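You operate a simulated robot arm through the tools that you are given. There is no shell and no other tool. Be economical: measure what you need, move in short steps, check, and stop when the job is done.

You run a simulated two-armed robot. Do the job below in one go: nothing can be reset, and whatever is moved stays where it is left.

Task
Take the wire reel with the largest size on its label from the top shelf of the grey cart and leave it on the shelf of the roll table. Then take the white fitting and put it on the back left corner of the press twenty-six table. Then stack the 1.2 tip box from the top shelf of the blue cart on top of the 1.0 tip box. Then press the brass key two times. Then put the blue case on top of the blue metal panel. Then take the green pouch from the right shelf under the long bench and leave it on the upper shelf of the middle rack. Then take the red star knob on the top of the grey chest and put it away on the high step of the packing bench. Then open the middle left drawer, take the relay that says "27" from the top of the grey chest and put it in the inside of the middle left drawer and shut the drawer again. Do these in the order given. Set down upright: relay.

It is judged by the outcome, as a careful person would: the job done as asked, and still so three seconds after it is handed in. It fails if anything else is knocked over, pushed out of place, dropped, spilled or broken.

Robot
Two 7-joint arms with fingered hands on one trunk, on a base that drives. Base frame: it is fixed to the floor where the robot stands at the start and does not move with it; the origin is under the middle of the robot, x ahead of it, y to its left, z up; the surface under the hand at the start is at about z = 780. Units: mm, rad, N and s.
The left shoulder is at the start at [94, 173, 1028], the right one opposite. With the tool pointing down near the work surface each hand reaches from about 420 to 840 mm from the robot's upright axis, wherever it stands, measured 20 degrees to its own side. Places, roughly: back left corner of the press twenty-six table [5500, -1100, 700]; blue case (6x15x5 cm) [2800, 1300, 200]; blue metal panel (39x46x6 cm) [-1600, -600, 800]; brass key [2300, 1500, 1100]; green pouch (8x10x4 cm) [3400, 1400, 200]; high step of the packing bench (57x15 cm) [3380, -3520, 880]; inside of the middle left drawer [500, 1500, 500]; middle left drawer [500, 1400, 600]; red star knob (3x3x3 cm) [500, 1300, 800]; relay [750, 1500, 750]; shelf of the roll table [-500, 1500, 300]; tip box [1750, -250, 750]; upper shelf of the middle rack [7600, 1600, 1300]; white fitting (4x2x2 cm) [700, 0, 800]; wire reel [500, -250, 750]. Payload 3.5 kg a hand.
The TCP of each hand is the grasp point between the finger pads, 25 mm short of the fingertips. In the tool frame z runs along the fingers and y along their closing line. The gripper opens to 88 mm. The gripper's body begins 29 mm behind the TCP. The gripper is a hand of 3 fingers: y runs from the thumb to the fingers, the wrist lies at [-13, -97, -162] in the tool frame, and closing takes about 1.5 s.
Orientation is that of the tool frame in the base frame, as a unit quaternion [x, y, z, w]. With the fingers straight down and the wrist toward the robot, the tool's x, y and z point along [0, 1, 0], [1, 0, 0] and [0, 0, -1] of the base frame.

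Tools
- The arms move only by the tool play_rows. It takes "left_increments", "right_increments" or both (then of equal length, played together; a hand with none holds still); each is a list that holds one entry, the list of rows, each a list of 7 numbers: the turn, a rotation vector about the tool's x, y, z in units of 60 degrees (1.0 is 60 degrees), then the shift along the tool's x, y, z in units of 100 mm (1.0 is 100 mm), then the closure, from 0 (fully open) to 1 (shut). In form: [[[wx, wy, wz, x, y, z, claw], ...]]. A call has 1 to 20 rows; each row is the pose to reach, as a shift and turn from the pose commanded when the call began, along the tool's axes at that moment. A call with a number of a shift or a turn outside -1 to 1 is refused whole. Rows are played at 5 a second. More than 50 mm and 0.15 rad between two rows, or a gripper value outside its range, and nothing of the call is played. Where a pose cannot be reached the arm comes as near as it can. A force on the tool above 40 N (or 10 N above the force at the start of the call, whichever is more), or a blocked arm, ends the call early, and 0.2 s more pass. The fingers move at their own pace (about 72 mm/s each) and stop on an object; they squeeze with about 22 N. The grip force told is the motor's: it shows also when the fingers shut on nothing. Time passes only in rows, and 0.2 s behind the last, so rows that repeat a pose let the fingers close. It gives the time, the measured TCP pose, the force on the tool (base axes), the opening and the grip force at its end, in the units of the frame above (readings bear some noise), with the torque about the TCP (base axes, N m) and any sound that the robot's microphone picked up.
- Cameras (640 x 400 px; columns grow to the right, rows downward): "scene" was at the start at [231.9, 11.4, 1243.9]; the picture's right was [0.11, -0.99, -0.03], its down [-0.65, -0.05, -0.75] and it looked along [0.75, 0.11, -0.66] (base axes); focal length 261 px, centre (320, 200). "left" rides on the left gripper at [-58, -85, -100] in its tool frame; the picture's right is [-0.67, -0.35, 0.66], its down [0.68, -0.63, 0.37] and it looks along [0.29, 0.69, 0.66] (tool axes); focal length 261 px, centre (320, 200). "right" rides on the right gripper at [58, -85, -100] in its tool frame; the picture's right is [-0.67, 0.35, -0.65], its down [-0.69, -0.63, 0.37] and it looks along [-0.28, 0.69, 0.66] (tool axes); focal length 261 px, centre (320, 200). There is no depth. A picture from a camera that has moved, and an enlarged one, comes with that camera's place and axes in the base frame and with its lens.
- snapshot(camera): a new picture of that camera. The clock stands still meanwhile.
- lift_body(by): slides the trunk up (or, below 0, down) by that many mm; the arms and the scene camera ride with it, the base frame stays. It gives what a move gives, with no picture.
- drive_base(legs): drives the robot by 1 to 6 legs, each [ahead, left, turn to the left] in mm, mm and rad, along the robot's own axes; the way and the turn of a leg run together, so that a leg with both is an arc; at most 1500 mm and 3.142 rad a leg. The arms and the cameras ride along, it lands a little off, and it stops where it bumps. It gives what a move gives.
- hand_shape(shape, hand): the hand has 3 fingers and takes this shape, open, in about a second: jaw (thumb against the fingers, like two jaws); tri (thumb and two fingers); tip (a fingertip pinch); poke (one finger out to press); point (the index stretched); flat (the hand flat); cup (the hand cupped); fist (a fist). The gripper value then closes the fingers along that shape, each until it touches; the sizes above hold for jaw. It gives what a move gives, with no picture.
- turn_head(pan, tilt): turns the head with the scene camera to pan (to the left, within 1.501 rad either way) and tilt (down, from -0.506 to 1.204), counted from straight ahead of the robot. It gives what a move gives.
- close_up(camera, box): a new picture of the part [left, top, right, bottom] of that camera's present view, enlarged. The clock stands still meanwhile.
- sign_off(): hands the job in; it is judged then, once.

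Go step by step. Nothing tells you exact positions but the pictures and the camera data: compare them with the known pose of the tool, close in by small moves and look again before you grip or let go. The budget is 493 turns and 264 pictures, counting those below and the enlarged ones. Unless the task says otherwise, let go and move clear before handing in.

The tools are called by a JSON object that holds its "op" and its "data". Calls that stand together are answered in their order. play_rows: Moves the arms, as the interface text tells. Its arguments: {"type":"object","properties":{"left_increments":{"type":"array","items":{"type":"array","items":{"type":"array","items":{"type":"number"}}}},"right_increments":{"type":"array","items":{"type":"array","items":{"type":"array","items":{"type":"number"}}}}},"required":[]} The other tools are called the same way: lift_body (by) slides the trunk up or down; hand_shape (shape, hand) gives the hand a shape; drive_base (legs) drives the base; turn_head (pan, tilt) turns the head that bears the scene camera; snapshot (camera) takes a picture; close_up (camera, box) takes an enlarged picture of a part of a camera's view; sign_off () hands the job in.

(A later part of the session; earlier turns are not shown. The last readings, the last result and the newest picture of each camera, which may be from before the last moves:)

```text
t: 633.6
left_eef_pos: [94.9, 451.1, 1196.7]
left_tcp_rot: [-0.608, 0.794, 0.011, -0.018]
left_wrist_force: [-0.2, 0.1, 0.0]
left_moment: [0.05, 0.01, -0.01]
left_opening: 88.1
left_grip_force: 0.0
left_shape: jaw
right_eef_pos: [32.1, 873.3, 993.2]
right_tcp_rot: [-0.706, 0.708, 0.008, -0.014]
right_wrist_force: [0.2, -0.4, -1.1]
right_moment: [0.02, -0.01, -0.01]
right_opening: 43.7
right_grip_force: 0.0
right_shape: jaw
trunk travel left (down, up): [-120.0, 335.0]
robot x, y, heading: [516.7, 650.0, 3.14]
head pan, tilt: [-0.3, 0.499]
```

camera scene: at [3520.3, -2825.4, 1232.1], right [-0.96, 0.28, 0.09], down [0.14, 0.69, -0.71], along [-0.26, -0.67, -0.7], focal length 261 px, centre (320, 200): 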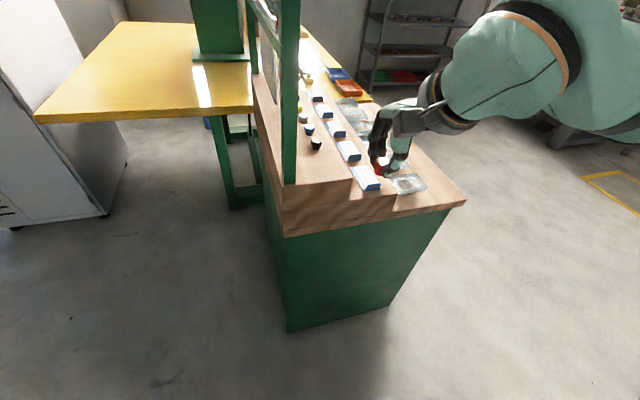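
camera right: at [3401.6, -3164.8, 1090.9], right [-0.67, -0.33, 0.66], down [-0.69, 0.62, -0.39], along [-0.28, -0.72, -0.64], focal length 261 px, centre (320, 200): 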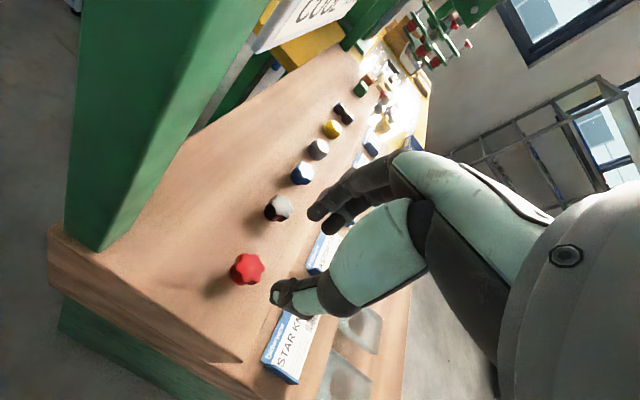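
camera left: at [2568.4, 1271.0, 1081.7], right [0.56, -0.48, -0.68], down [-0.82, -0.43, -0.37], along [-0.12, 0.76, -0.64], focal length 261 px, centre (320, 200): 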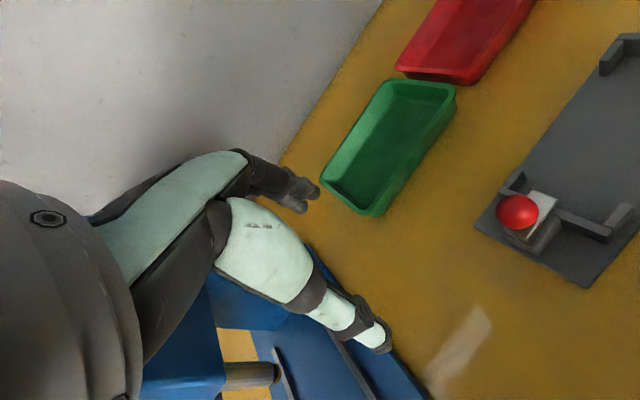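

{"op": "drive_base", "data": {"legs": [[0, 0, -1.57]]}}

{"op": "turn_head", "data": {"pan": 0.0, "tilt": 0.8}}

{"op": "snapshot", "data": {"camera": "scene"}}

```text
t: 637.8
left_eef_pos: [304.8, 1068.2, 1195.9]
left_tcp_rot: [0.118, 0.993, 0.021, -0.004]
left_wrist_force: [-0.3, -0.2, 0.6]
left_moment: [-0.01, 0.0, -0.02]
left_opening: 88.0
left_grip_force: 0.0
left_shape: jaw
right_eef_pos: [725.6, 1141.5, 993.1]
right_tcp_rot: [-0.012, 1.0, 0.016, -0.003]
right_wrist_force: [0.4, 0.1, -0.5]
right_moment: [0.0, -0.02, 0.02]
right_opening: 43.5
right_grip_force: 0.0
right_shape: jaw
trunk travel left (down, up): [-120.0, 335.0]
robot x, y, heading: [517.8, 652.7, 1.588]
head pan, tilt: [-0.3, 0.499]
```

```text
t: 638.6
left_eef_pos: [304.5, 1068.0, 1197.1]
left_tcp_rot: [0.119, 0.993, 0.021, -0.005]
left_wrist_force: [0.0, -0.1, 0.2]
left_moment: [0.0, -0.05, 0.03]
left_opening: 88.1
left_grip_force: 0.1
left_shape: jaw
right_eef_pos: [724.4, 1143.4, 994.0]
right_tcp_rot: [-0.011, 1.0, 0.016, -0.004]
right_wrist_force: [0.4, 0.2, -0.6]
right_moment: [0.0, -0.01, -0.01]
right_opening: 43.6
right_grip_force: 0.0
right_shape: jaw
trunk travel left (down, up): [-120.0, 335.0]
robot x, y, heading: [514.5, 654.7, 1.588]
head pan, tilt: [0.0, 0.799]
```

```text
63 pictures are left
camera scene: at [512.7, 868.9, 1209.0], right [1.0, 0.02, 0.0], down [0.01, -0.89, -0.46], along [-0.01, 0.46, -0.89], focal length 261 px, centre (320, 200)
```

scene: 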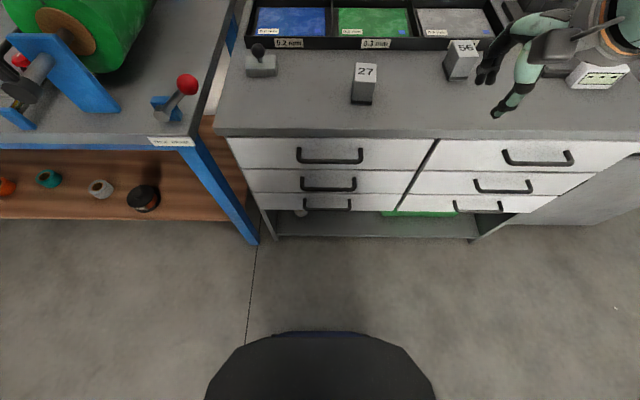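

Drawer handles are visible; I'll pitch the right hand forward (fingers horizontal) for gripping the middle left handle, in small turns, and shift the base left.

{"op": "drive_base", "data": {"legs": [[-60, 195, -0.018]]}}

{"op": "play_rows", "data": {"right_increments": [[[-0.13, 0, 0, 0, 0, 0.1, 0.5], [-0.26, 0, 0, 0, 0, 0.2, 0.5], [-0.39, 0, 0, 0, 0, 0.3, 0.5], [-0.52, 0, 0, 0, 0, 0.4, 0.5], [-0.65, 0, 0, 0, 0, 0.5, 0.5], [-0.78, 0, 0, 0, 0, 0.6, 0.5], [-0.9, 0, 0, 0, 0, 0.7, 0.5]]]}}

{"op": "play_rows", "data": {"right_increments": [[[-0.13, 0, 0, 0, -0.2, 0, 0.5], [-0.26, 0, 0, 0, -0.4, 0, 0.5], [-0.39, 0, 0, 0, -0.6, 0, 0.5], [-0.52, 0, 0, 0, -0.8, 0, 0.5], [-0.6, 0, 0, 0, -0.8, 0, 0.5]]]}}

{"op": "snapshot", "data": {"camera": "right"}}

{"op": "snapshot", "data": {"camera": "scene"}}

```text
t: 640.2
left_eef_pos: [119.8, 1010.3, 1196.8]
left_tcp_rot: [0.128, 0.992, 0.021, -0.005]
left_wrist_force: [0.1, -0.9, 0.8]
left_moment: [0.0, -0.01, 0.01]
left_opening: 88.0
left_grip_force: 0.0
left_shape: jaw
right_eef_pos: [540.1, 1076.7, 993.2]
right_tcp_rot: [-0.002, 1.0, 0.016, -0.004]
right_wrist_force: [-0.6, 0.3, 0.7]
right_moment: [0.0, 0.0, 0.02]
right_opening: 43.4
right_grip_force: 0.1
right_shape: jaw
trunk travel left (down, up): [-120.0, 335.0]
robot x, y, heading: [324.5, 591.7, 1.569]
head pan, tilt: [0.0, 0.799]
```

```text
t: 641.8
left_eef_pos: [121.0, 1008.8, 1197.8]
left_tcp_rot: [0.128, 0.992, 0.021, -0.004]
left_wrist_force: [0.0, -0.3, 0.2]
left_moment: [-0.01, -0.02, 0.01]
left_opening: 88.0
left_grip_force: 0.0
left_shape: jaw
right_eef_pos: [599.3, 1096.1, 1039.8]
right_tcp_rot: [-0.02, 0.941, 0.338, 0.008]
right_wrist_force: [0.2, 0.2, 0.4]
right_moment: [-0.01, 0.01, -0.03]
right_opening: 43.9
right_grip_force: 0.2
right_shape: jaw
right hand out of reach, approached as far as the arm can: row 3, 4, 5, 6, 7
trunk travel left (down, up): [-120.0, 335.0]
robot x, y, heading: [325.0, 590.5, 1.573]
head pan, tilt: [0.0, 0.799]
```

```text
t: 643.0
left_eef_pos: [120.2, 1008.2, 1196.4]
left_tcp_rot: [0.128, 0.991, 0.021, -0.004]
left_wrist_force: [0.2, -0.9, 1.1]
left_moment: [0.03, 0.02, 0.0]
left_opening: 87.9
left_grip_force: 0.1
left_shape: jaw
right_eef_pos: [595.7, 1092.0, 1086.8]
right_tcp_rot: [-0.025, 0.92, 0.39, 0.011]
right_wrist_force: [0.3, 0.2, -0.7]
right_moment: [0.03, 0.03, -0.02]
right_opening: 43.8
right_grip_force: 0.1
right_shape: jaw
right hand out of reach, approached as far as the arm can: row 1, 2, 3, 4, 5
trunk travel left (down, up): [-120.0, 335.0]
robot x, y, heading: [326.0, 589.9, 1.57]
head pan, tilt: [0.0, 0.799]
```

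```text
62 pictures are left
camera right: at [542.9, 959.6, 1093.1], right [0.65, -0.2, 0.73], down [0.72, -0.15, -0.68], along [0.25, 0.97, 0.05], focal length 261 px, centre (320, 200)
```

right: 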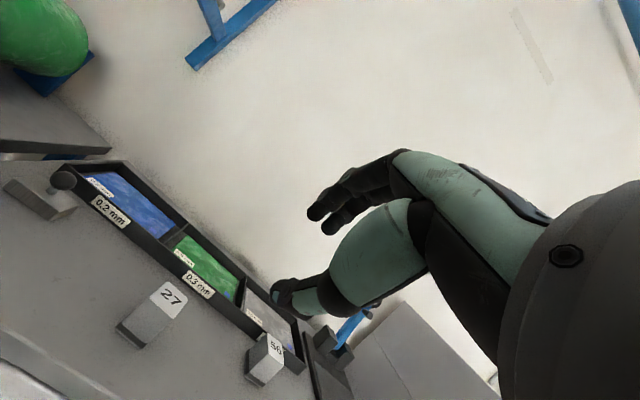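

```text
61 pictures are left
camera scene: at [324.7, 806.5, 1209.1], right [1.0, 0.0, 0.0], down [0.0, -0.89, -0.46], along [0.0, 0.46, -0.89], focal length 261 px, centre (320, 200)
```

scene: 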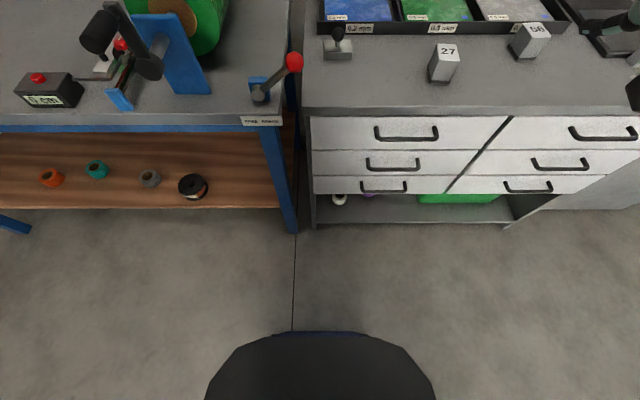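

The handle is at [531, 1232, 593]. The forearm posture limits the pitch, so I'll switch the right arm to the elbow-low posture as before (fingers inward first), with the trunk lowered.

{"op": "play_rows", "data": {"right_increments": [[[0.13, 0, 0, 0, 0, 0, 0.5], [0.26, 0, 0, 0, 0, 0, 0.5], [0.39, 0, 0, 0, 0, 0, 0.5], [0.52, 0, 0, 0, 0, 0, 0.5], [0.65, 0, 0, 0, 0, 0, 0.5], [0.76, 0, 0, 0, 0, 0, 0.5]]]}}

{"op": "lift_body", "data": {"by": -120}}

```text
t: 644.4
left_eef_pos: [120.0, 1009.7, 1196.1]
left_tcp_rot: [0.128, 0.992, 0.02, -0.004]
left_wrist_force: [0.4, -0.3, 0.1]
left_moment: [-0.06, -0.01, 0.03]
left_opening: 88.1
left_grip_force: 0.1
left_shape: jaw
right_eef_pos: [591.6, 1092.5, 1088.3]
right_tcp_rot: [-0.019, 1.0, 0.002, 0.019]
right_wrist_force: [0.0, 0.6, 0.5]
right_moment: [-0.02, -0.02, 0.0]
right_opening: 43.7
right_grip_force: 0.0
right_shape: jaw
trunk travel left (down, up): [-120.0, 335.0]
robot x, y, heading: [322.5, 590.0, 1.576]
head pan, tilt: [0.0, 0.799]
```

```text
t: 645.9
left_eef_pos: [120.3, 1007.7, 1078.1]
left_tcp_rot: [0.128, 0.992, 0.023, -0.005]
left_wrist_force: [-0.1, -0.7, 0.7]
left_moment: [0.0, 0.0, 0.01]
left_opening: 88.2
left_grip_force: 0.1
left_shape: jaw
right_eef_pos: [592.3, 1089.6, 969.0]
right_tcp_rot: [-0.019, 1.0, 0.002, 0.019]
right_wrist_force: [0.3, -0.2, 0.5]
right_moment: [-0.01, -0.01, -0.01]
right_opening: 43.8
right_grip_force: 0.0
right_shape: jaw
trunk travel left (down, up): [0.0, 455.0]
robot x, y, heading: [322.7, 589.9, 1.572]
head pan, tilt: [0.0, 0.799]
```

{"op": "play_rows", "data": {"right_increments": [[[0, 0.13, 0, 0, 0, 0.15, 0.5], [0, 0.26, 0, 0, 0, 0.3, 0.5], [0, 0.39, 0, 0, 0, 0.45, 0.5], [0, 0.52, 0, 0, 0, 0.6, 0.5], [0, 0.65, 0, 0, 0, 0.75, 0.5], [0, 0.78, 0, 0, 0, 0.9, 0.5], [0, 0.9, 0, 0, 0, 1.0, 0.5]]]}}

{"op": "play_rows", "data": {"right_increments": [[[0, 0.13, 0, 0.04, 0, 0.2, 0.5], [0, 0.26, 0, 0.08, 0, 0.4, 0.5], [0, 0.39, 0, 0.12, 0, 0.6, 0.5], [0, 0.5, 0, 0.16, 0, 0.81, 0.5]]]}}

{"op": "play_rows", "data": {"right_increments": [[[0, 0, 0, -0.1, 0, 0.35, 0.5], [0, 0, 0, -0.2, 0, 0.7, 0.5], [0, 0, 0, -0.4, 0.1, 0.95, 0.5], [0, 0, 0, -0.8, 0.1, 0.98, 0.5]]]}}

{"op": "snapshot", "data": {"camera": "scene"}}

```text
t: 647.5
left_eef_pos: [120.8, 1010.0, 1075.4]
left_tcp_rot: [0.127, 0.992, 0.021, -0.005]
left_wrist_force: [0.3, -0.1, 0.1]
left_moment: [0.01, 0.0, -0.02]
left_opening: 87.9
left_grip_force: 0.0
left_shape: jaw
right_eef_pos: [597.1, 1091.9, 870.5]
right_tcp_rot: [-0.017, 0.898, -0.007, -0.439]
right_wrist_force: [0.1, 0.3, -0.6]
right_moment: [0.01, 0.05, 0.04]
right_opening: 43.7
right_grip_force: 0.1
right_shape: jaw
trunk travel left (down, up): [0.0, 455.0]
robot x, y, heading: [324.6, 588.9, 1.57]
head pan, tilt: [0.0, 0.799]
```

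```text
t: 648.5
left_eef_pos: [120.0, 1009.2, 1075.5]
left_tcp_rot: [0.128, 0.992, 0.021, -0.005]
left_wrist_force: [0.0, -0.4, -0.2]
left_moment: [0.0, 0.06, 0.0]
left_opening: 88.1
left_grip_force: 0.0
left_shape: jaw
right_eef_pos: [527.9, 1087.6, 842.9]
right_tcp_rot: [-0.015, 0.756, -0.011, -0.654]
right_wrist_force: [0.0, 0.6, -0.3]
right_moment: [-0.04, 0.02, 0.0]
right_opening: 43.6
right_grip_force: 0.1
right_shape: jaw
right hand out of reach, approached as far as the arm can: row 4
trunk travel left (down, up): [0.0, 455.0]
robot x, y, heading: [324.0, 594.3, 1.567]
head pan, tilt: [0.0, 0.799]
```

```text
t: 649.5
left_eef_pos: [122.0, 1010.7, 1074.4]
left_tcp_rot: [0.128, 0.992, 0.021, -0.004]
left_wrist_force: [0.0, 0.4, -1.1]
left_moment: [-0.01, 0.02, 0.02]
left_opening: 88.1
left_grip_force: 0.0
left_shape: jaw
right_eef_pos: [445.9, 1095.5, 749.4]
right_tcp_rot: [-0.018, 0.755, -0.01, -0.656]
right_wrist_force: [-0.2, 1.1, -0.3]
right_moment: [0.0, 0.08, 0.0]
right_opening: 43.7
right_grip_force: 0.1
right_shape: jaw
right hand out of reach, approached as far as the arm can: row 1, 2, 3
trunk travel left (down, up): [0.0, 455.0]
robot x, y, heading: [328.4, 591.5, 1.575]
head pan, tilt: [0.0, 0.799]
```

```text
60 pictures are left
camera scene: at [326.1, 913.8, 1015.3], right [1.0, 0.0, 0.0], down [0.0, -0.97, -0.23], along [0.0, 0.23, -0.97], focal length 261 px, centre (320, 200)
```

scene: 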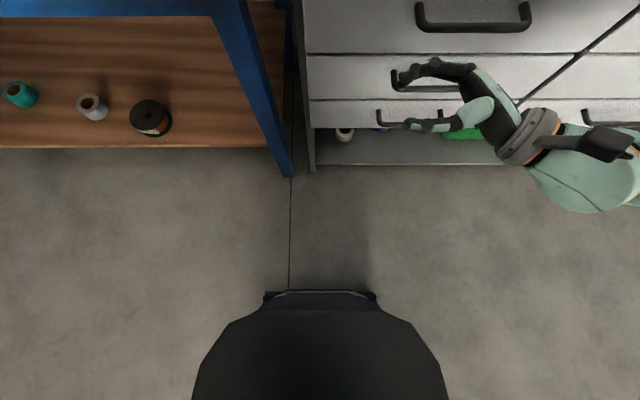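

{"op": "play_rows", "data": {"right_increments": [[[0, 0, 0, -0.4, -0.2, 0, 0.5], [0, 0, 0, -0.8, -0.4, 0, 0.5], [0, 0, 0, -1.0, -0.6, 0, 0.5]]]}}

{"op": "play_rows", "data": {"right_increments": [[[0, 0, 0, -0.3, 0, 0, 0.5], [0, 0, 0, -0.6, 0, 0, 0.5], [0, 0, 0, -0.9, 0, 0, 0.5]]]}}

{"op": "snapshot", "data": {"camera": "scene"}}

```text
t: 650.3
left_eef_pos: [119.9, 1009.9, 1076.2]
left_tcp_rot: [0.128, 0.992, 0.021, -0.005]
left_wrist_force: [0.0, 0.3, -0.1]
left_moment: [0.0, 0.02, -0.02]
left_opening: 88.0
left_grip_force: 0.1
left_shape: jaw
right_eef_pos: [460.9, 1035.3, 649.0]
right_tcp_rot: [-0.015, 0.756, -0.01, -0.655]
right_wrist_force: [-1.0, 0.9, 0.5]
right_moment: [0.0, 0.0, 0.02]
right_opening: 43.7
right_grip_force: 0.0
right_shape: jaw
trunk travel left (down, up): [0.0, 455.0]
robot x, y, heading: [321.6, 592.0, 1.568]
head pan, tilt: [0.0, 0.799]
```

```text
t: 651.1
left_eef_pos: [121.1, 1009.8, 1075.6]
left_tcp_rot: [0.127, 0.992, 0.02, -0.005]
left_wrist_force: [0.2, 0.3, -0.9]
left_moment: [0.01, -0.01, -0.04]
left_opening: 87.9
left_grip_force: 0.0
left_shape: jaw
right_eef_pos: [473.5, 1038.2, 561.8]
right_tcp_rot: [-0.016, 0.755, -0.011, -0.655]
right_wrist_force: [-0.3, -0.2, 0.9]
right_moment: [-0.02, 0.02, -0.02]
right_opening: 44.0
right_grip_force: 0.0
right_shape: jaw
trunk travel left (down, up): [0.0, 455.0]
robot x, y, heading: [320.1, 587.2, 1.57]
head pan, tilt: [0.0, 0.799]
```

```text
59 pictures are left
camera scene: at [325.2, 912.1, 1016.4], right [1.0, 0.0, 0.0], down [0.0, -0.97, -0.23], along [0.0, 0.23, -0.97], focal length 261 px, centre (320, 200)
```

scene: 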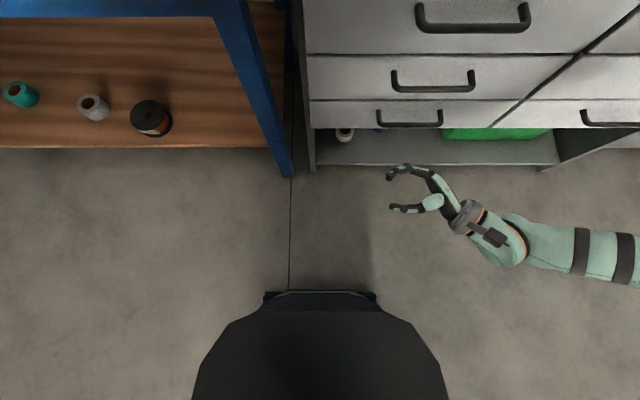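

This elbow-low posture is right. I'll turn the fingers back down, then pitch them forward toward the handle.

{"op": "play_rows", "data": {"right_increments": [[[0, -0.13, 0, 0.05, 0, 0, 0.5], [0, -0.26, 0, 0.1, 0, 0, 0.5], [0, -0.39, 0, 0.15, 0, 0, 0.5], [0, -0.52, 0, 0.2, 0, 0, 0.5], [0, -0.65, 0, 0.2, 0, 0, 0.5], [0, -0.78, 0, 0.2, 0, 0, 0.5], [0, -0.9, 0, 0.2, 0, 0, 0.5], [0, -1.0, 0, 0.2, 0, 0, 0.5]]]}}

{"op": "play_rows", "data": {"right_increments": [[[-0.13, -0.05, 0, 0, 0, 0, 0.5], [-0.26, -0.1, 0, 0, 0, 0, 0.5], [-0.39, -0.15, 0, 0, 0, 0, 0.5], [-0.52, -0.2, 0, 0, 0, 0, 0.5], [-0.65, -0.25, 0, 0, 0, 0, 0.5], [-0.78, -0.3, 0, 0, 0, 0, 0.5]]]}}

{"op": "snapshot", "data": {"camera": "scene"}}

{"op": "snapshot", "data": {"camera": "right"}}

```text
t: 652.9
left_eef_pos: [119.2, 1007.9, 1077.1]
left_tcp_rot: [0.128, 0.992, 0.022, -0.005]
left_wrist_force: [0.6, -0.6, 0.2]
left_moment: [0.0, 0.0, -0.02]
left_opening: 87.8
left_grip_force: 0.0
left_shape: jaw
right_eef_pos: [452.0, 1039.7, 567.8]
right_tcp_rot: [-0.019, 0.982, 0.0, -0.189]
right_wrist_force: [0.6, -0.1, 0.2]
right_moment: [0.01, -0.01, 0.01]
right_opening: 43.8
right_grip_force: 0.0
right_shape: jaw
right hand out of reach, approached as far as the arm can: row 7, 8
trunk travel left (down, up): [0.0, 455.0]
robot x, y, heading: [325.5, 590.7, 1.571]
head pan, tilt: [0.0, 0.799]
```

```text
t: 654.3
left_eef_pos: [120.8, 1010.9, 1076.0]
left_tcp_rot: [0.128, 0.992, 0.021, -0.005]
left_wrist_force: [-0.2, -0.7, -0.2]
left_moment: [0.05, -0.01, 0.02]
left_opening: 88.2
left_grip_force: 0.0
left_shape: jaw
right_eef_pos: [453.9, 1043.7, 565.5]
right_tcp_rot: [0.057, 0.918, 0.391, -0.03]
right_wrist_force: [-0.3, 0.7, -0.5]
right_moment: [-0.01, 0.0, 0.0]
right_opening: 43.8
right_grip_force: 0.0
right_shape: jaw
right hand out of reach, approached as far as the arm can: row 1, 2, 6
trunk travel left (down, up): [0.0, 455.0]
robot x, y, heading: [322.9, 593.4, 1.573]
head pan, tilt: [0.0, 0.799]
```

```text
58 pictures are left
camera scene: at [324.8, 912.1, 1016.5], right [1.0, 0.0, 0.0], down [0.0, -0.97, -0.23], along [0.0, 0.23, -0.97], focal length 261 px, centre (320, 200)
```

scene: 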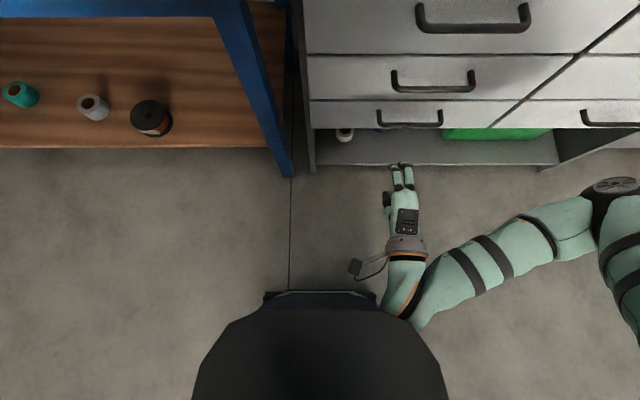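

```text
57 pictures are left
camera right: at [386.8, 918.5, 578.8], right [0.71, -0.29, 0.64], down [0.6, -0.23, -0.77], along [0.37, 0.93, 0.01], focal length 261 px, centre (320, 200)
```

right: 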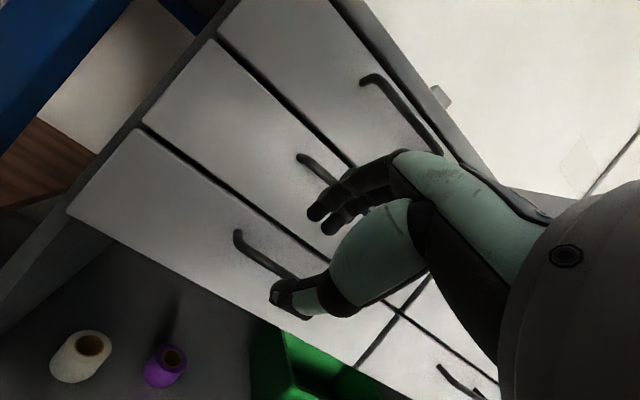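

Very good. I'll continue pitching to horizontal.

{"op": "play_rows", "data": {"right_increments": [[[-0.13, 0, 0, 0, 0, 0, 0.5], [-0.26, 0, 0, 0, 0, 0, 0.5], [-0.39, 0, 0, 0, 0, 0, 0.5], [-0.52, 0, 0, 0, 0, 0, 0.5], [-0.65, 0, 0, 0, 0, 0, 0.5], [-0.7, 0, 0, 0, 0, 0, 0.5]]]}}

{"op": "snapshot", "data": {"camera": "right"}}

{"op": "snapshot", "data": {"camera": "scene"}}

```text
t: 655.7
left_eef_pos: [121.2, 1009.1, 1075.9]
left_tcp_rot: [0.128, 0.992, 0.021, -0.005]
left_wrist_force: [0.6, 0.1, -0.2]
left_moment: [0.0, 0.01, -0.02]
left_opening: 87.9
left_grip_force: 0.0
left_shape: jaw
right_eef_pos: [457.6, 1050.5, 556.5]
right_tcp_rot: [0.064, 0.717, 0.694, -0.008]
right_wrist_force: [0.3, 0.9, 0.2]
right_moment: [-0.01, 0.0, 0.02]
right_opening: 43.9
right_grip_force: 0.0
right_shape: jaw
right hand out of reach, approached as far as the arm can: row 1, 2, 3, 4, 5, 6
trunk travel left (down, up): [0.0, 455.0]
robot x, y, heading: [324.0, 587.7, 1.576]
head pan, tilt: [0.0, 0.799]
```

```text
56 pictures are left
camera right: at [383.9, 952.2, 481.9], right [0.65, -0.7, 0.3], down [0.64, 0.29, -0.71], along [0.41, 0.66, 0.64], focal length 261 px, centre (320, 200)
```

right: 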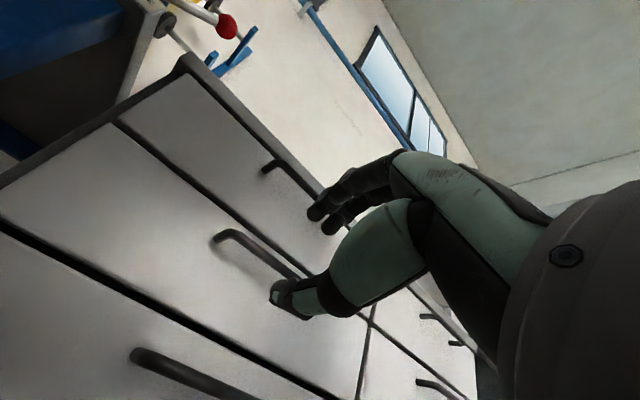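

```text
55 pictures are left
camera scene: at [324.9, 911.8, 1016.6], right [1.0, 0.0, 0.0], down [0.0, -0.97, -0.23], along [0.0, 0.23, -0.97], focal length 261 px, centre (320, 200)
```

scene: 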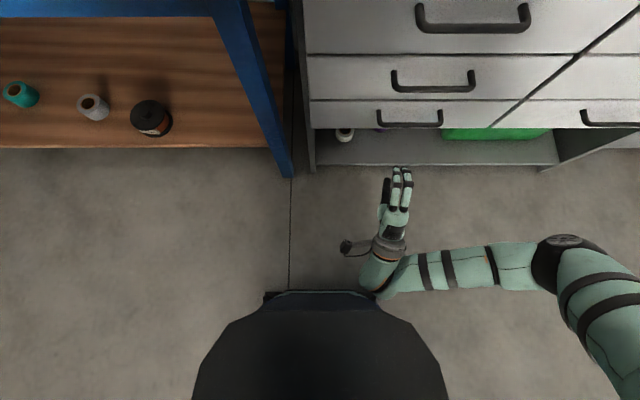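

The hand is level and forward. I'll raise it 39 mm, shift right and approach the handle, checking before closing.

{"op": "play_rows", "data": {"right_increments": [[[0, 0, 0, 0, 0.2, 0, 0.5], [0, 0, 0, 0, 0.39, 0, 0.5], [0, 0, 0, 0, 0.39, 0, 0.5]]]}}

{"op": "drive_base", "data": {"legs": [[0, -73, 0], [115, 0, 0]]}}

{"op": "snapshot", "data": {"camera": "right"}}

{"op": "snapshot", "data": {"camera": "scene"}}

```text
t: 656.5
left_eef_pos: [120.1, 1009.8, 1075.8]
left_tcp_rot: [0.128, 0.992, 0.021, -0.004]
left_wrist_force: [-0.1, 0.2, 0.1]
left_moment: [-0.01, 0.06, 0.01]
left_opening: 87.9
left_grip_force: 0.0
left_shape: jaw
right_eef_pos: [477.2, 1065.3, 575.3]
right_tcp_rot: [0.064, 0.718, 0.693, -0.008]
right_wrist_force: [-0.6, -1.3, 0.4]
right_moment: [-0.01, 0.01, 0.0]
right_opening: 43.8
right_grip_force: 0.0
right_shape: jaw
right hand out of reach, approached as far as the arm can: row 1, 2, 3
trunk travel left (down, up): [0.0, 455.0]
robot x, y, heading: [325.8, 591.6, 1.57]
head pan, tilt: [0.0, 0.799]
```

```text
t: 658.3
left_eef_pos: [192.2, 1123.9, 1075.6]
left_tcp_rot: [0.128, 0.992, 0.022, -0.005]
left_wrist_force: [-0.7, 0.7, 0.2]
left_moment: [-0.06, -0.02, 0.0]
left_opening: 87.9
left_grip_force: 0.0
left_shape: jaw
right_eef_pos: [546.0, 1177.4, 576.0]
right_tcp_rot: [0.065, 0.718, 0.693, -0.009]
right_wrist_force: [-0.4, -11.2, 1.2]
right_moment: [0.38, -0.02, 0.07]
right_opening: 44.4
right_grip_force: 0.1
right_shape: jaw
trunk travel left (down, up): [0.0, 455.0]
robot x, y, heading: [399.2, 705.7, 1.568]
head pan, tilt: [0.0, 0.799]
```

```text
54 pictures are left
camera right: at [473.6, 1081.7, 501.5], right [0.65, -0.7, 0.3], down [0.64, 0.29, -0.71], along [0.41, 0.66, 0.64], focal length 261 px, centre (320, 200)
```

right: 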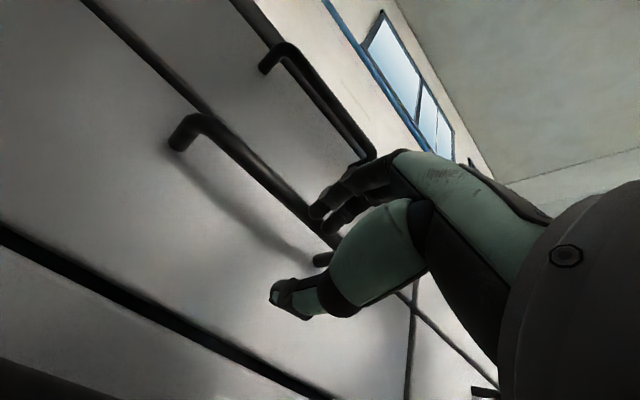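

```text
53 pictures are left
camera scene: at [397.2, 1026.3, 1016.6], right [1.0, 0.0, 0.0], down [0.0, -0.97, -0.23], along [0.0, 0.23, -0.97], focal length 261 px, centre (320, 200)
```

scene: 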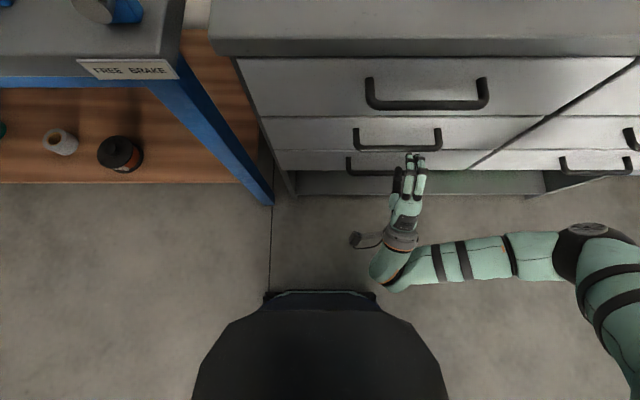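

The upper fingers touch the bar; I need to be about 22 mm higher. I'll back off slightly and raise with the trunk.

{"op": "drive_base", "data": {"legs": [[-30, 0, 0]]}}

{"op": "lift_body", "data": {"by": 24}}

{"op": "snapshot", "data": {"camera": "right"}}

```text
t: 659.1
left_eef_pos: [192.7, 1093.0, 1076.3]
left_tcp_rot: [0.127, 0.992, 0.022, -0.005]
left_wrist_force: [0.8, -0.3, 0.5]
left_moment: [0.02, 0.03, 0.0]
left_opening: 88.1
left_grip_force: 0.1
left_shape: jaw
right_eef_pos: [547.6, 1147.4, 577.9]
right_tcp_rot: [0.064, 0.717, 0.694, -0.009]
right_wrist_force: [0.0, -0.5, -0.2]
right_moment: [0.01, -0.01, -0.03]
right_opening: 43.9
right_grip_force: 0.0
right_shape: jaw
trunk travel left (down, up): [0.0, 455.0]
robot x, y, heading: [397.3, 674.4, 1.574]
head pan, tilt: [0.0, 0.799]
```

```text
t: 659.9
left_eef_pos: [192.3, 1095.4, 1100.0]
left_tcp_rot: [0.128, 0.992, 0.02, -0.004]
left_wrist_force: [0.0, -0.4, 0.1]
left_moment: [-0.02, -0.01, -0.01]
left_opening: 88.0
left_grip_force: 0.1
left_shape: jaw
right_eef_pos: [546.9, 1148.9, 598.8]
right_tcp_rot: [0.064, 0.718, 0.693, -0.008]
right_wrist_force: [1.1, 0.2, 0.9]
right_moment: [0.01, 0.02, -0.04]
right_opening: 43.9
right_grip_force: 0.2
right_shape: jaw
trunk travel left (down, up): [-24.0, 431.0]
robot x, y, heading: [393.2, 671.8, 1.57]
head pan, tilt: [0.0, 0.799]
```

```text
52 pictures are left
camera right: at [473.5, 1051.8, 524.5], right [0.65, -0.7, 0.31], down [0.64, 0.29, -0.71], along [0.4, 0.66, 0.64], focal length 261 px, centre (320, 200)
```

right: 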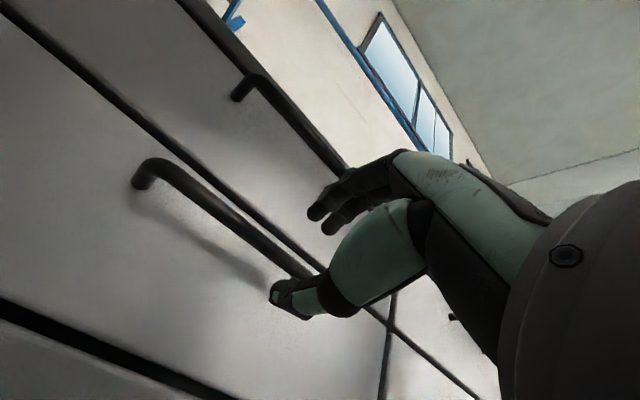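

The bar is at z ≈ 608, y ≈ 1221, now between thumb and fingers. I'll raise 6 mm more and move in.

{"op": "lift_body", "data": {"by": 6}}

{"op": "drive_base", "data": {"legs": [[64, 0, 0]]}}

{"op": "snapshot", "data": {"camera": "right"}}

```text
t: 660.4
left_eef_pos: [193.5, 1094.3, 1106.0]
left_tcp_rot: [0.128, 0.992, 0.021, -0.005]
left_wrist_force: [-0.1, 0.5, 0.5]
left_moment: [0.02, 0.01, 0.01]
left_opening: 88.1
left_grip_force: 0.0
left_shape: jaw
right_eef_pos: [547.4, 1150.0, 606.7]
right_tcp_rot: [0.064, 0.718, 0.693, -0.009]
right_wrist_force: [-1.0, -0.2, -0.4]
right_moment: [0.04, 0.03, 0.0]
right_opening: 43.9
right_grip_force: 0.1
right_shape: jaw
trunk travel left (down, up): [-30.0, 425.0]
robot x, y, heading: [397.5, 672.3, 1.569]
head pan, tilt: [0.0, 0.799]
```

```text
t: 661.4
left_eef_pos: [194.1, 1158.6, 1106.6]
left_tcp_rot: [0.127, 0.992, 0.021, -0.004]
left_wrist_force: [0.2, 0.2, 0.3]
left_moment: [-0.02, 0.03, 0.01]
left_opening: 88.0
left_grip_force: 0.1
left_shape: jaw
right_eef_pos: [548.2, 1213.7, 605.1]
right_tcp_rot: [0.064, 0.718, 0.693, -0.009]
right_wrist_force: [0.7, -0.5, -0.3]
right_moment: [0.03, -0.01, 0.01]
right_opening: 44.0
right_grip_force: 0.1
right_shape: jaw
trunk travel left (down, up): [-30.0, 425.0]
robot x, y, heading: [397.1, 743.7, 1.571]
head pan, tilt: [0.0, 0.799]
```

```text
51 pictures are left
camera right: at [473.4, 1116.1, 530.9], right [0.65, -0.7, 0.3], down [0.64, 0.29, -0.71], along [0.4, 0.66, 0.64], focal length 261 px, centre (320, 200)
```

right: 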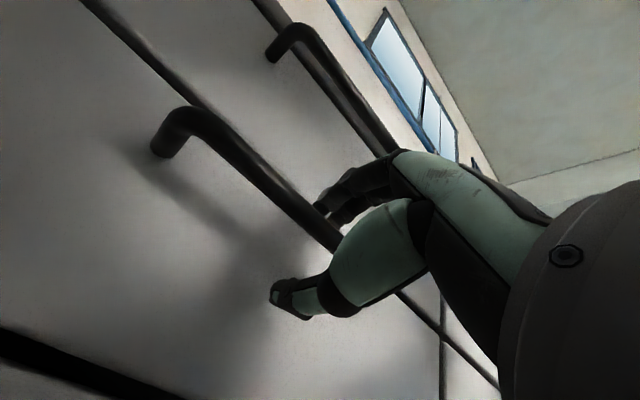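

The bar is between fingers and thumb. Closing.

{"op": "play_rows", "data": {"right_increments": [[[0, 0, 0, 0, 0, 0, 0.6], [0, 0, 0, 0, 0, 0, 0.8], [0, 0, 0, 0, 0, 0, 1], [0, 0, 0, 0, 0, 0, 1], [0, 0, 0, 0, 0, 0, 1], [0, 0, 0, 0, 0, 0, 1]]]}}

{"op": "snapshot", "data": {"camera": "right"}}

```text
t: 662.8
left_eef_pos: [192.4, 1156.5, 1104.7]
left_tcp_rot: [0.127, 0.992, 0.02, -0.004]
left_wrist_force: [0.3, 0.5, 0.1]
left_moment: [0.01, -0.02, -0.04]
left_opening: 88.0
left_grip_force: 0.1
left_shape: jaw
right_eef_pos: [546.9, 1212.6, 604.8]
right_tcp_rot: [0.064, 0.718, 0.693, -0.009]
right_wrist_force: [-1.1, 1.4, -2.9]
right_moment: [0.03, -0.03, -0.04]
right_opening: 0.2
right_grip_force: 21.9
right_shape: jaw
trunk travel left (down, up): [-30.0, 425.0]
robot x, y, heading: [397.0, 739.3, 1.57]
head pan, tilt: [0.0, 0.799]
```

```text
50 pictures are left
camera right: at [473.3, 1115.7, 531.2], right [0.65, -0.7, 0.3], down [0.64, 0.29, -0.71], along [0.4, 0.66, 0.64], focal length 261 px, centre (320, 200)
```

right: 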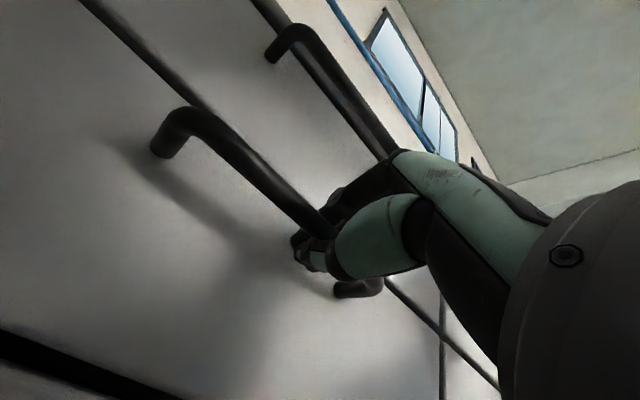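

The fingertips met around/behind the bar. I'll pull back gently 50 mm and see whether the drawer follows.

{"op": "drive_base", "data": {"legs": [[-50, 0, 0]]}}

{"op": "snapshot", "data": {"camera": "scene"}}

```text
t: 663.7
left_eef_pos: [193.3, 1107.3, 1106.7]
left_tcp_rot: [0.127, 0.992, 0.022, -0.004]
left_wrist_force: [0.1, -0.1, 0.2]
left_moment: [-0.03, 0.01, 0.02]
left_opening: 88.0
left_grip_force: 0.1
left_shape: jaw
right_eef_pos: [547.3, 1162.8, 606.0]
right_tcp_rot: [0.063, 0.718, 0.693, -0.01]
right_wrist_force: [-1.1, 0.1, -8.4]
right_moment: [-0.02, 0.01, 0.01]
right_opening: 0.0
right_grip_force: 21.7
right_shape: jaw
trunk travel left (down, up): [-30.0, 425.0]
robot x, y, heading: [397.0, 687.8, 1.574]
head pan, tilt: [0.0, 0.799]
```

```text
49 pictures are left
camera scene: at [397.2, 981.9, 1068.2], right [1.0, 0.0, 0.0], down [0.0, -0.95, -0.3], along [0.0, 0.3, -0.95], focal length 261 px, centre (320, 200)
```

scene: 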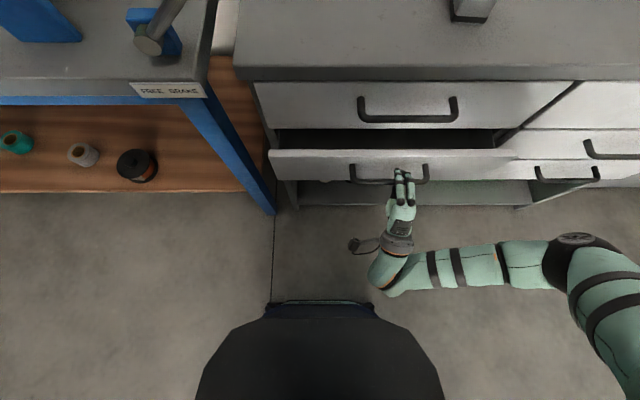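

The drawer follows. I'll pull it 165 mm farther.

{"op": "drive_base", "data": {"legs": [[-165, 0, 0]]}}

{"op": "snapshot", "data": {"camera": "scene"}}

```text
t: 665.2
left_eef_pos: [193.6, 940.5, 1106.8]
left_tcp_rot: [0.128, 0.992, 0.021, -0.004]
left_wrist_force: [-0.2, -0.9, 0.1]
left_moment: [-0.02, -0.01, -0.02]
left_opening: 88.0
left_grip_force: 0.0
left_shape: jaw
right_eef_pos: [546.7, 996.3, 606.4]
right_tcp_rot: [0.064, 0.718, 0.693, -0.009]
right_wrist_force: [-1.5, 0.9, -7.4]
right_moment: [0.02, 0.0, -0.01]
right_opening: 0.0
right_grip_force: 22.1
right_shape: jaw
trunk travel left (down, up): [-30.0, 425.0]
robot x, y, heading: [396.0, 522.0, 1.574]
head pan, tilt: [0.0, 0.799]
```

```text
48 pictures are left
camera scene: at [397.3, 815.7, 1068.2], right [1.0, 0.0, 0.0], down [0.0, -0.95, -0.3], along [0.0, 0.3, -0.95], focal length 261 px, centre (320, 200)
```

scene: 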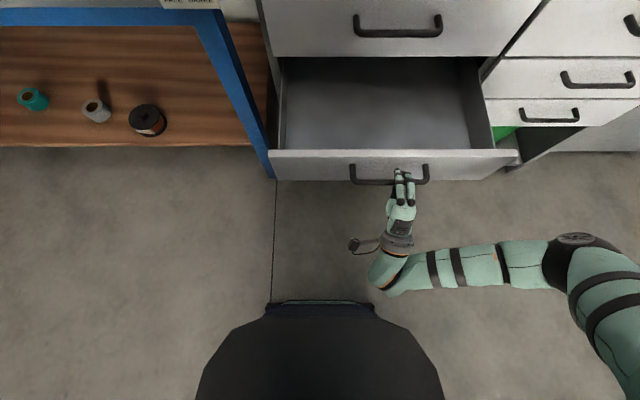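

The drawer is open about 215 mm. I'll release the handle and draw the hand back.

{"op": "play_rows", "data": {"right_increments": [[[0, 0, 0, 0, 0, 0, 0.7], [0, 0, 0, 0, 0, 0, 0.4], [0, 0, 0, 0, 0, 0, 0.4], [0, 0, 0, 0, 0, -0.2, 0.4], [0, 0, 0, 0, 0, -0.5, 0.4], [0, 0, 0, 0, 0, -0.8, 0.4]]]}}

{"op": "snapshot", "data": {"camera": "scene"}}

```text
t: 666.6
left_eef_pos: [192.8, 941.6, 1106.1]
left_tcp_rot: [0.127, 0.992, 0.022, -0.004]
left_wrist_force: [-1.6, 0.2, 0.3]
left_moment: [0.02, 0.01, -0.01]
left_opening: 87.9
left_grip_force: 0.1
left_shape: jaw
right_eef_pos: [550.2, 924.2, 590.9]
right_tcp_rot: [0.064, 0.718, 0.693, -0.009]
right_wrist_force: [0.3, 0.2, 0.3]
right_moment: [-0.01, 0.0, 0.0]
right_opening: 52.2
right_grip_force: 0.1
right_shape: jaw
right hand out of reach, approached as far as the arm can: row 5, 6
trunk travel left (down, up): [-30.0, 425.0]
robot x, y, heading: [396.0, 523.7, 1.57]
head pan, tilt: [0.0, 0.799]
```

```text
47 pictures are left
camera scene: at [397.2, 815.7, 1068.2], right [1.0, 0.0, 0.0], down [0.0, -0.95, -0.3], along [0.0, 0.3, -0.95], focal length 261 px, centre (320, 200)
```

scene: 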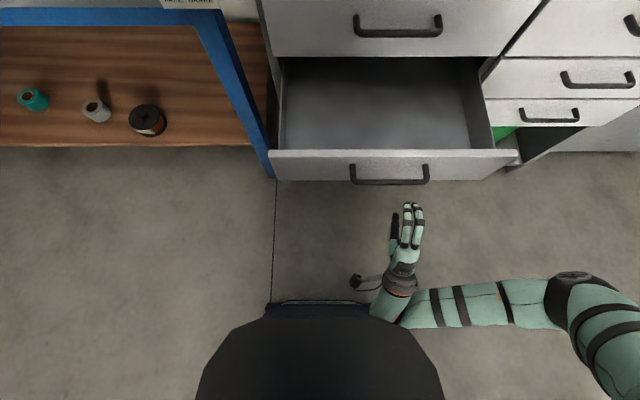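

{"op": "play_rows", "data": {"right_increments": [[[0.13, 0, 0, 0, 0, 0, 0.2], [0.26, 0, 0, 0, 0, 0, 0.2], [0.39, 0, 0, 0, 0, 0, 0.2], [0.52, 0, 0, 0, 0, 0, 0.2], [0.65, 0, 0, 0, 0, 0, 0.2], [0.7, 0, 0, 0, 0, 0, 0.2]]]}}

{"op": "play_rows", "data": {"right_increments": [[[0.13, 0.05, 0, 0, 0, 0, 0.2], [0.26, 0.1, 0, 0, 0, 0, 0.2], [0.39, 0.15, 0, 0, 0, 0, 0.2], [0.52, 0.2, 0, 0, 0, 0, 0.2], [0.65, 0.25, 0, 0, 0, 0, 0.2], [0.75, 0.3, 0, 0, 0, 0, 0.2]]]}}

{"op": "lift_body", "data": {"by": 350}}

{"op": "snapshot", "data": {"camera": "right"}}

```text
t: 668.0
left_eef_pos: [192.6, 939.8, 1106.0]
left_tcp_rot: [0.127, 0.992, 0.022, -0.004]
left_wrist_force: [0.0, 0.5, -0.3]
left_moment: [0.0, 0.02, -0.02]
left_opening: 88.3
left_grip_force: 0.2
left_shape: jaw
right_eef_pos: [552.7, 922.0, 592.7]
right_tcp_rot: [0.056, 0.919, 0.388, -0.031]
right_wrist_force: [0.2, -0.2, -0.4]
right_moment: [0.0, 0.0, -0.02]
right_opening: 70.4
right_grip_force: 0.0
right_shape: jaw
right hand out of reach, approached as far as the arm can: row 1, 2, 3, 4
trunk travel left (down, up): [-30.0, 425.0]
robot x, y, heading: [393.2, 523.8, 1.567]
head pan, tilt: [0.0, 0.799]
```

```text
t: 669.4
left_eef_pos: [192.8, 939.9, 1106.1]
left_tcp_rot: [0.128, 0.992, 0.022, -0.004]
left_wrist_force: [0.1, -1.3, -0.2]
left_moment: [-0.02, 0.02, 0.04]
left_opening: 88.1
left_grip_force: 0.1
left_shape: jaw
right_eef_pos: [541.4, 934.0, 584.1]
right_tcp_rot: [0.005, 0.984, 0.065, -0.165]
right_wrist_force: [-0.5, 0.2, 0.7]
right_moment: [0.01, -0.02, -0.02]
right_opening: 70.2
right_grip_force: 0.1
right_shape: jaw
right hand out of reach, approached as far as the arm can: row 3, 4, 5, 6
trunk travel left (down, up): [-30.0, 425.0]
robot x, y, heading: [396.4, 521.7, 1.568]
head pan, tilt: [0.0, 0.799]
```

```text
t: 672.8
left_eef_pos: [193.5, 940.3, 1457.1]
left_tcp_rot: [0.128, 0.992, 0.021, -0.005]
left_wrist_force: [-0.3, -0.9, 0.7]
left_moment: [-0.03, -0.01, -0.01]
left_opening: 88.0
left_grip_force: 0.1
left_shape: jaw
right_eef_pos: [541.7, 933.1, 933.6]
right_tcp_rot: [0.004, 0.984, 0.065, -0.165]
right_wrist_force: [-0.2, 0.1, 0.9]
right_moment: [0.01, 0.01, -0.02]
right_opening: 70.1
right_grip_force: 0.1
right_shape: jaw
trunk travel left (down, up): [-380.0, 75.0]
robot x, y, heading: [400.7, 519.6, 1.572]
head pan, tilt: [0.0, 0.799]
```

```text
46 pictures are left
camera right: at [516.7, 835.2, 1035.1], right [0.86, 0.27, 0.44], down [0.51, -0.57, -0.64], along [0.08, 0.78, -0.62], focal length 261 px, centre (320, 200)
```

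right: 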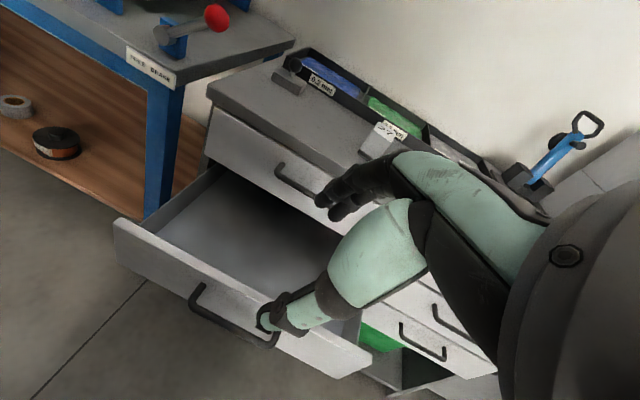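

Next the relay. I'll level the hand, extend the arm forward above the chest top, and move up, watching the open drawer.

{"op": "play_rows", "data": {"right_increments": [[[0.115, 0, 0.04, 0, 0.2, -0.1, 0.1], [0.115, 0, 0.04, 0, 0.5, -0.2, 0], [0.115, 0, 0.04, 0, 0.9, -0.3, 0]]]}}

{"op": "drive_base", "data": {"legs": [[180, -40, 0]]}}

{"op": "snapshot", "data": {"camera": "right"}}

{"op": "turn_head", "data": {"pan": 0.0, "tilt": 1.1}}

{"op": "snapshot", "data": {"camera": "scene"}}

```text
t: 673.6
left_eef_pos: [192.0, 941.2, 1456.2]
left_tcp_rot: [0.128, 0.992, 0.021, -0.005]
left_wrist_force: [-0.4, 0.2, 0.1]
left_moment: [0.0, -0.01, 0.01]
left_opening: 88.1
left_grip_force: 0.0
left_shape: jaw
right_eef_pos: [553.5, 1018.9, 972.6]
right_tcp_rot: [0.016, 0.986, 0.002, -0.166]
right_wrist_force: [0.3, -0.2, 0.6]
right_moment: [0.01, 0.0, 0.02]
right_opening: 87.8
right_grip_force: 0.0
right_shape: jaw
trunk travel left (down, up): [-380.0, 75.0]
robot x, y, heading: [394.8, 524.4, 1.57]
head pan, tilt: [0.0, 0.799]
```

```text
t: 675.1
left_eef_pos: [231.7, 1115.4, 1457.8]
left_tcp_rot: [0.127, 0.992, 0.023, -0.005]
left_wrist_force: [0.3, -1.2, 0.2]
left_moment: [0.01, -0.02, -0.01]
left_opening: 88.0
left_grip_force: 0.0
left_shape: jaw
right_eef_pos: [592.9, 1195.0, 974.2]
right_tcp_rot: [0.015, 0.986, 0.004, -0.165]
right_wrist_force: [0.9, 0.2, -0.4]
right_moment: [-0.02, -0.01, 0.02]
right_opening: 87.6
right_grip_force: 0.0
right_shape: jaw
trunk travel left (down, up): [-380.0, 75.0]
robot x, y, heading: [435.5, 702.8, 1.572]
head pan, tilt: [0.0, 0.799]
```

```text
45 pictures are left
camera right: at [568.0, 1109.7, 1086.9], right [0.86, 0.32, 0.4], down [0.51, -0.64, -0.57], along [0.07, 0.69, -0.72], focal length 261 px, centre (320, 200)
```

right: 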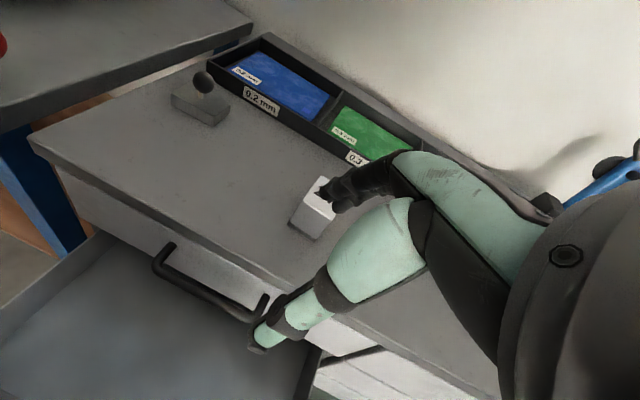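

```text
t: 675.9
left_eef_pos: [231.1, 1121.0, 1455.4]
left_tcp_rot: [0.126, 0.992, 0.022, -0.005]
left_wrist_force: [0.1, 0.3, 0.5]
left_moment: [0.06, -0.01, 0.0]
left_opening: 88.0
left_grip_force: 0.0
left_shape: jaw
right_eef_pos: [593.3, 1198.0, 972.9]
right_tcp_rot: [0.015, 0.986, 0.002, -0.166]
right_wrist_force: [0.0, -0.6, 0.6]
right_moment: [0.0, 0.0, 0.03]
right_opening: 87.7
right_grip_force: 0.0
right_shape: jaw
trunk travel left (down, up): [-380.0, 75.0]
robot x, y, heading: [439.2, 701.0, 1.574]
head pan, tilt: [0.0, 1.1]
```

```text
44 pictures are left
camera scene: at [437.3, 764.0, 1497.1], right [1.0, 0.0, 0.0], down [0.0, -0.9, -0.44], along [0.0, 0.44, -0.9], focal length 261 px, centre (320, 200)
```

scene: 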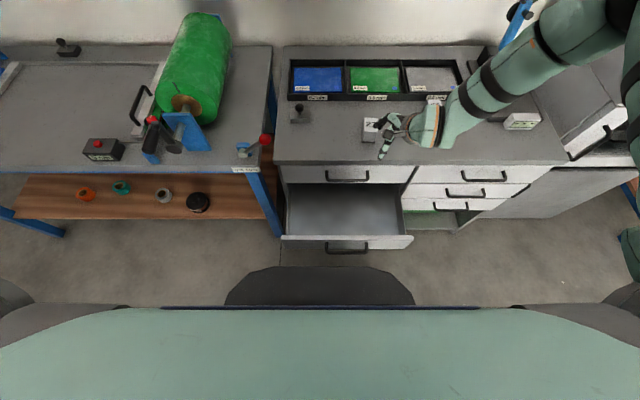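

{"op": "close_up", "data": {"camera": "right", "box": [260, 150, 380, 260]}}

{"op": "close_up", "data": {"camera": "scene", "box": [330, 90, 460, 180]}}

```text
3.64 times, centred on (320, 205) of right
camera zoom: at [568.8, 1113.4, 1085.1], right [0.86, 0.32, 0.4], down [0.51, -0.65, -0.57], along [0.07, 0.69, -0.72], focal length 948 px, centre (320, 182)
```

zoom: 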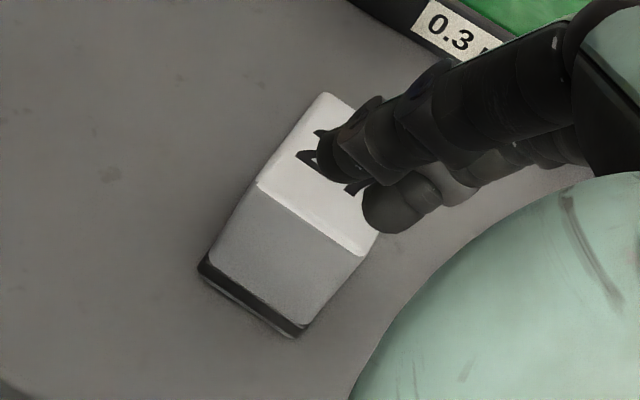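

```text
4.44 times, centred on (395, 135) of scene
camera zoom: at [437.3, 764.0, 1497.1], right [1.0, 0.0, 0.0], down [0.0, -0.9, -0.44], along [0.0, 0.44, -0.9], focal length 1160 px, centre (-13, 489)
```

zoom: 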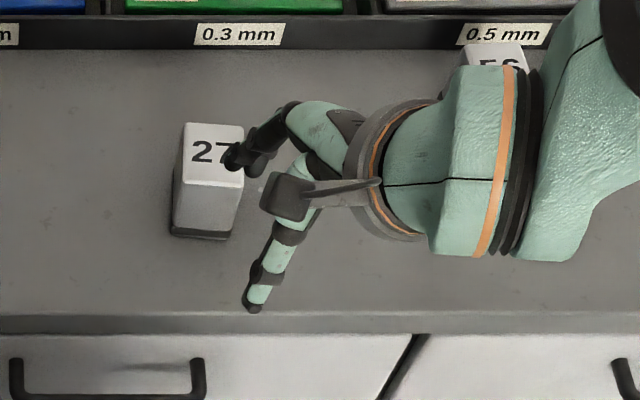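

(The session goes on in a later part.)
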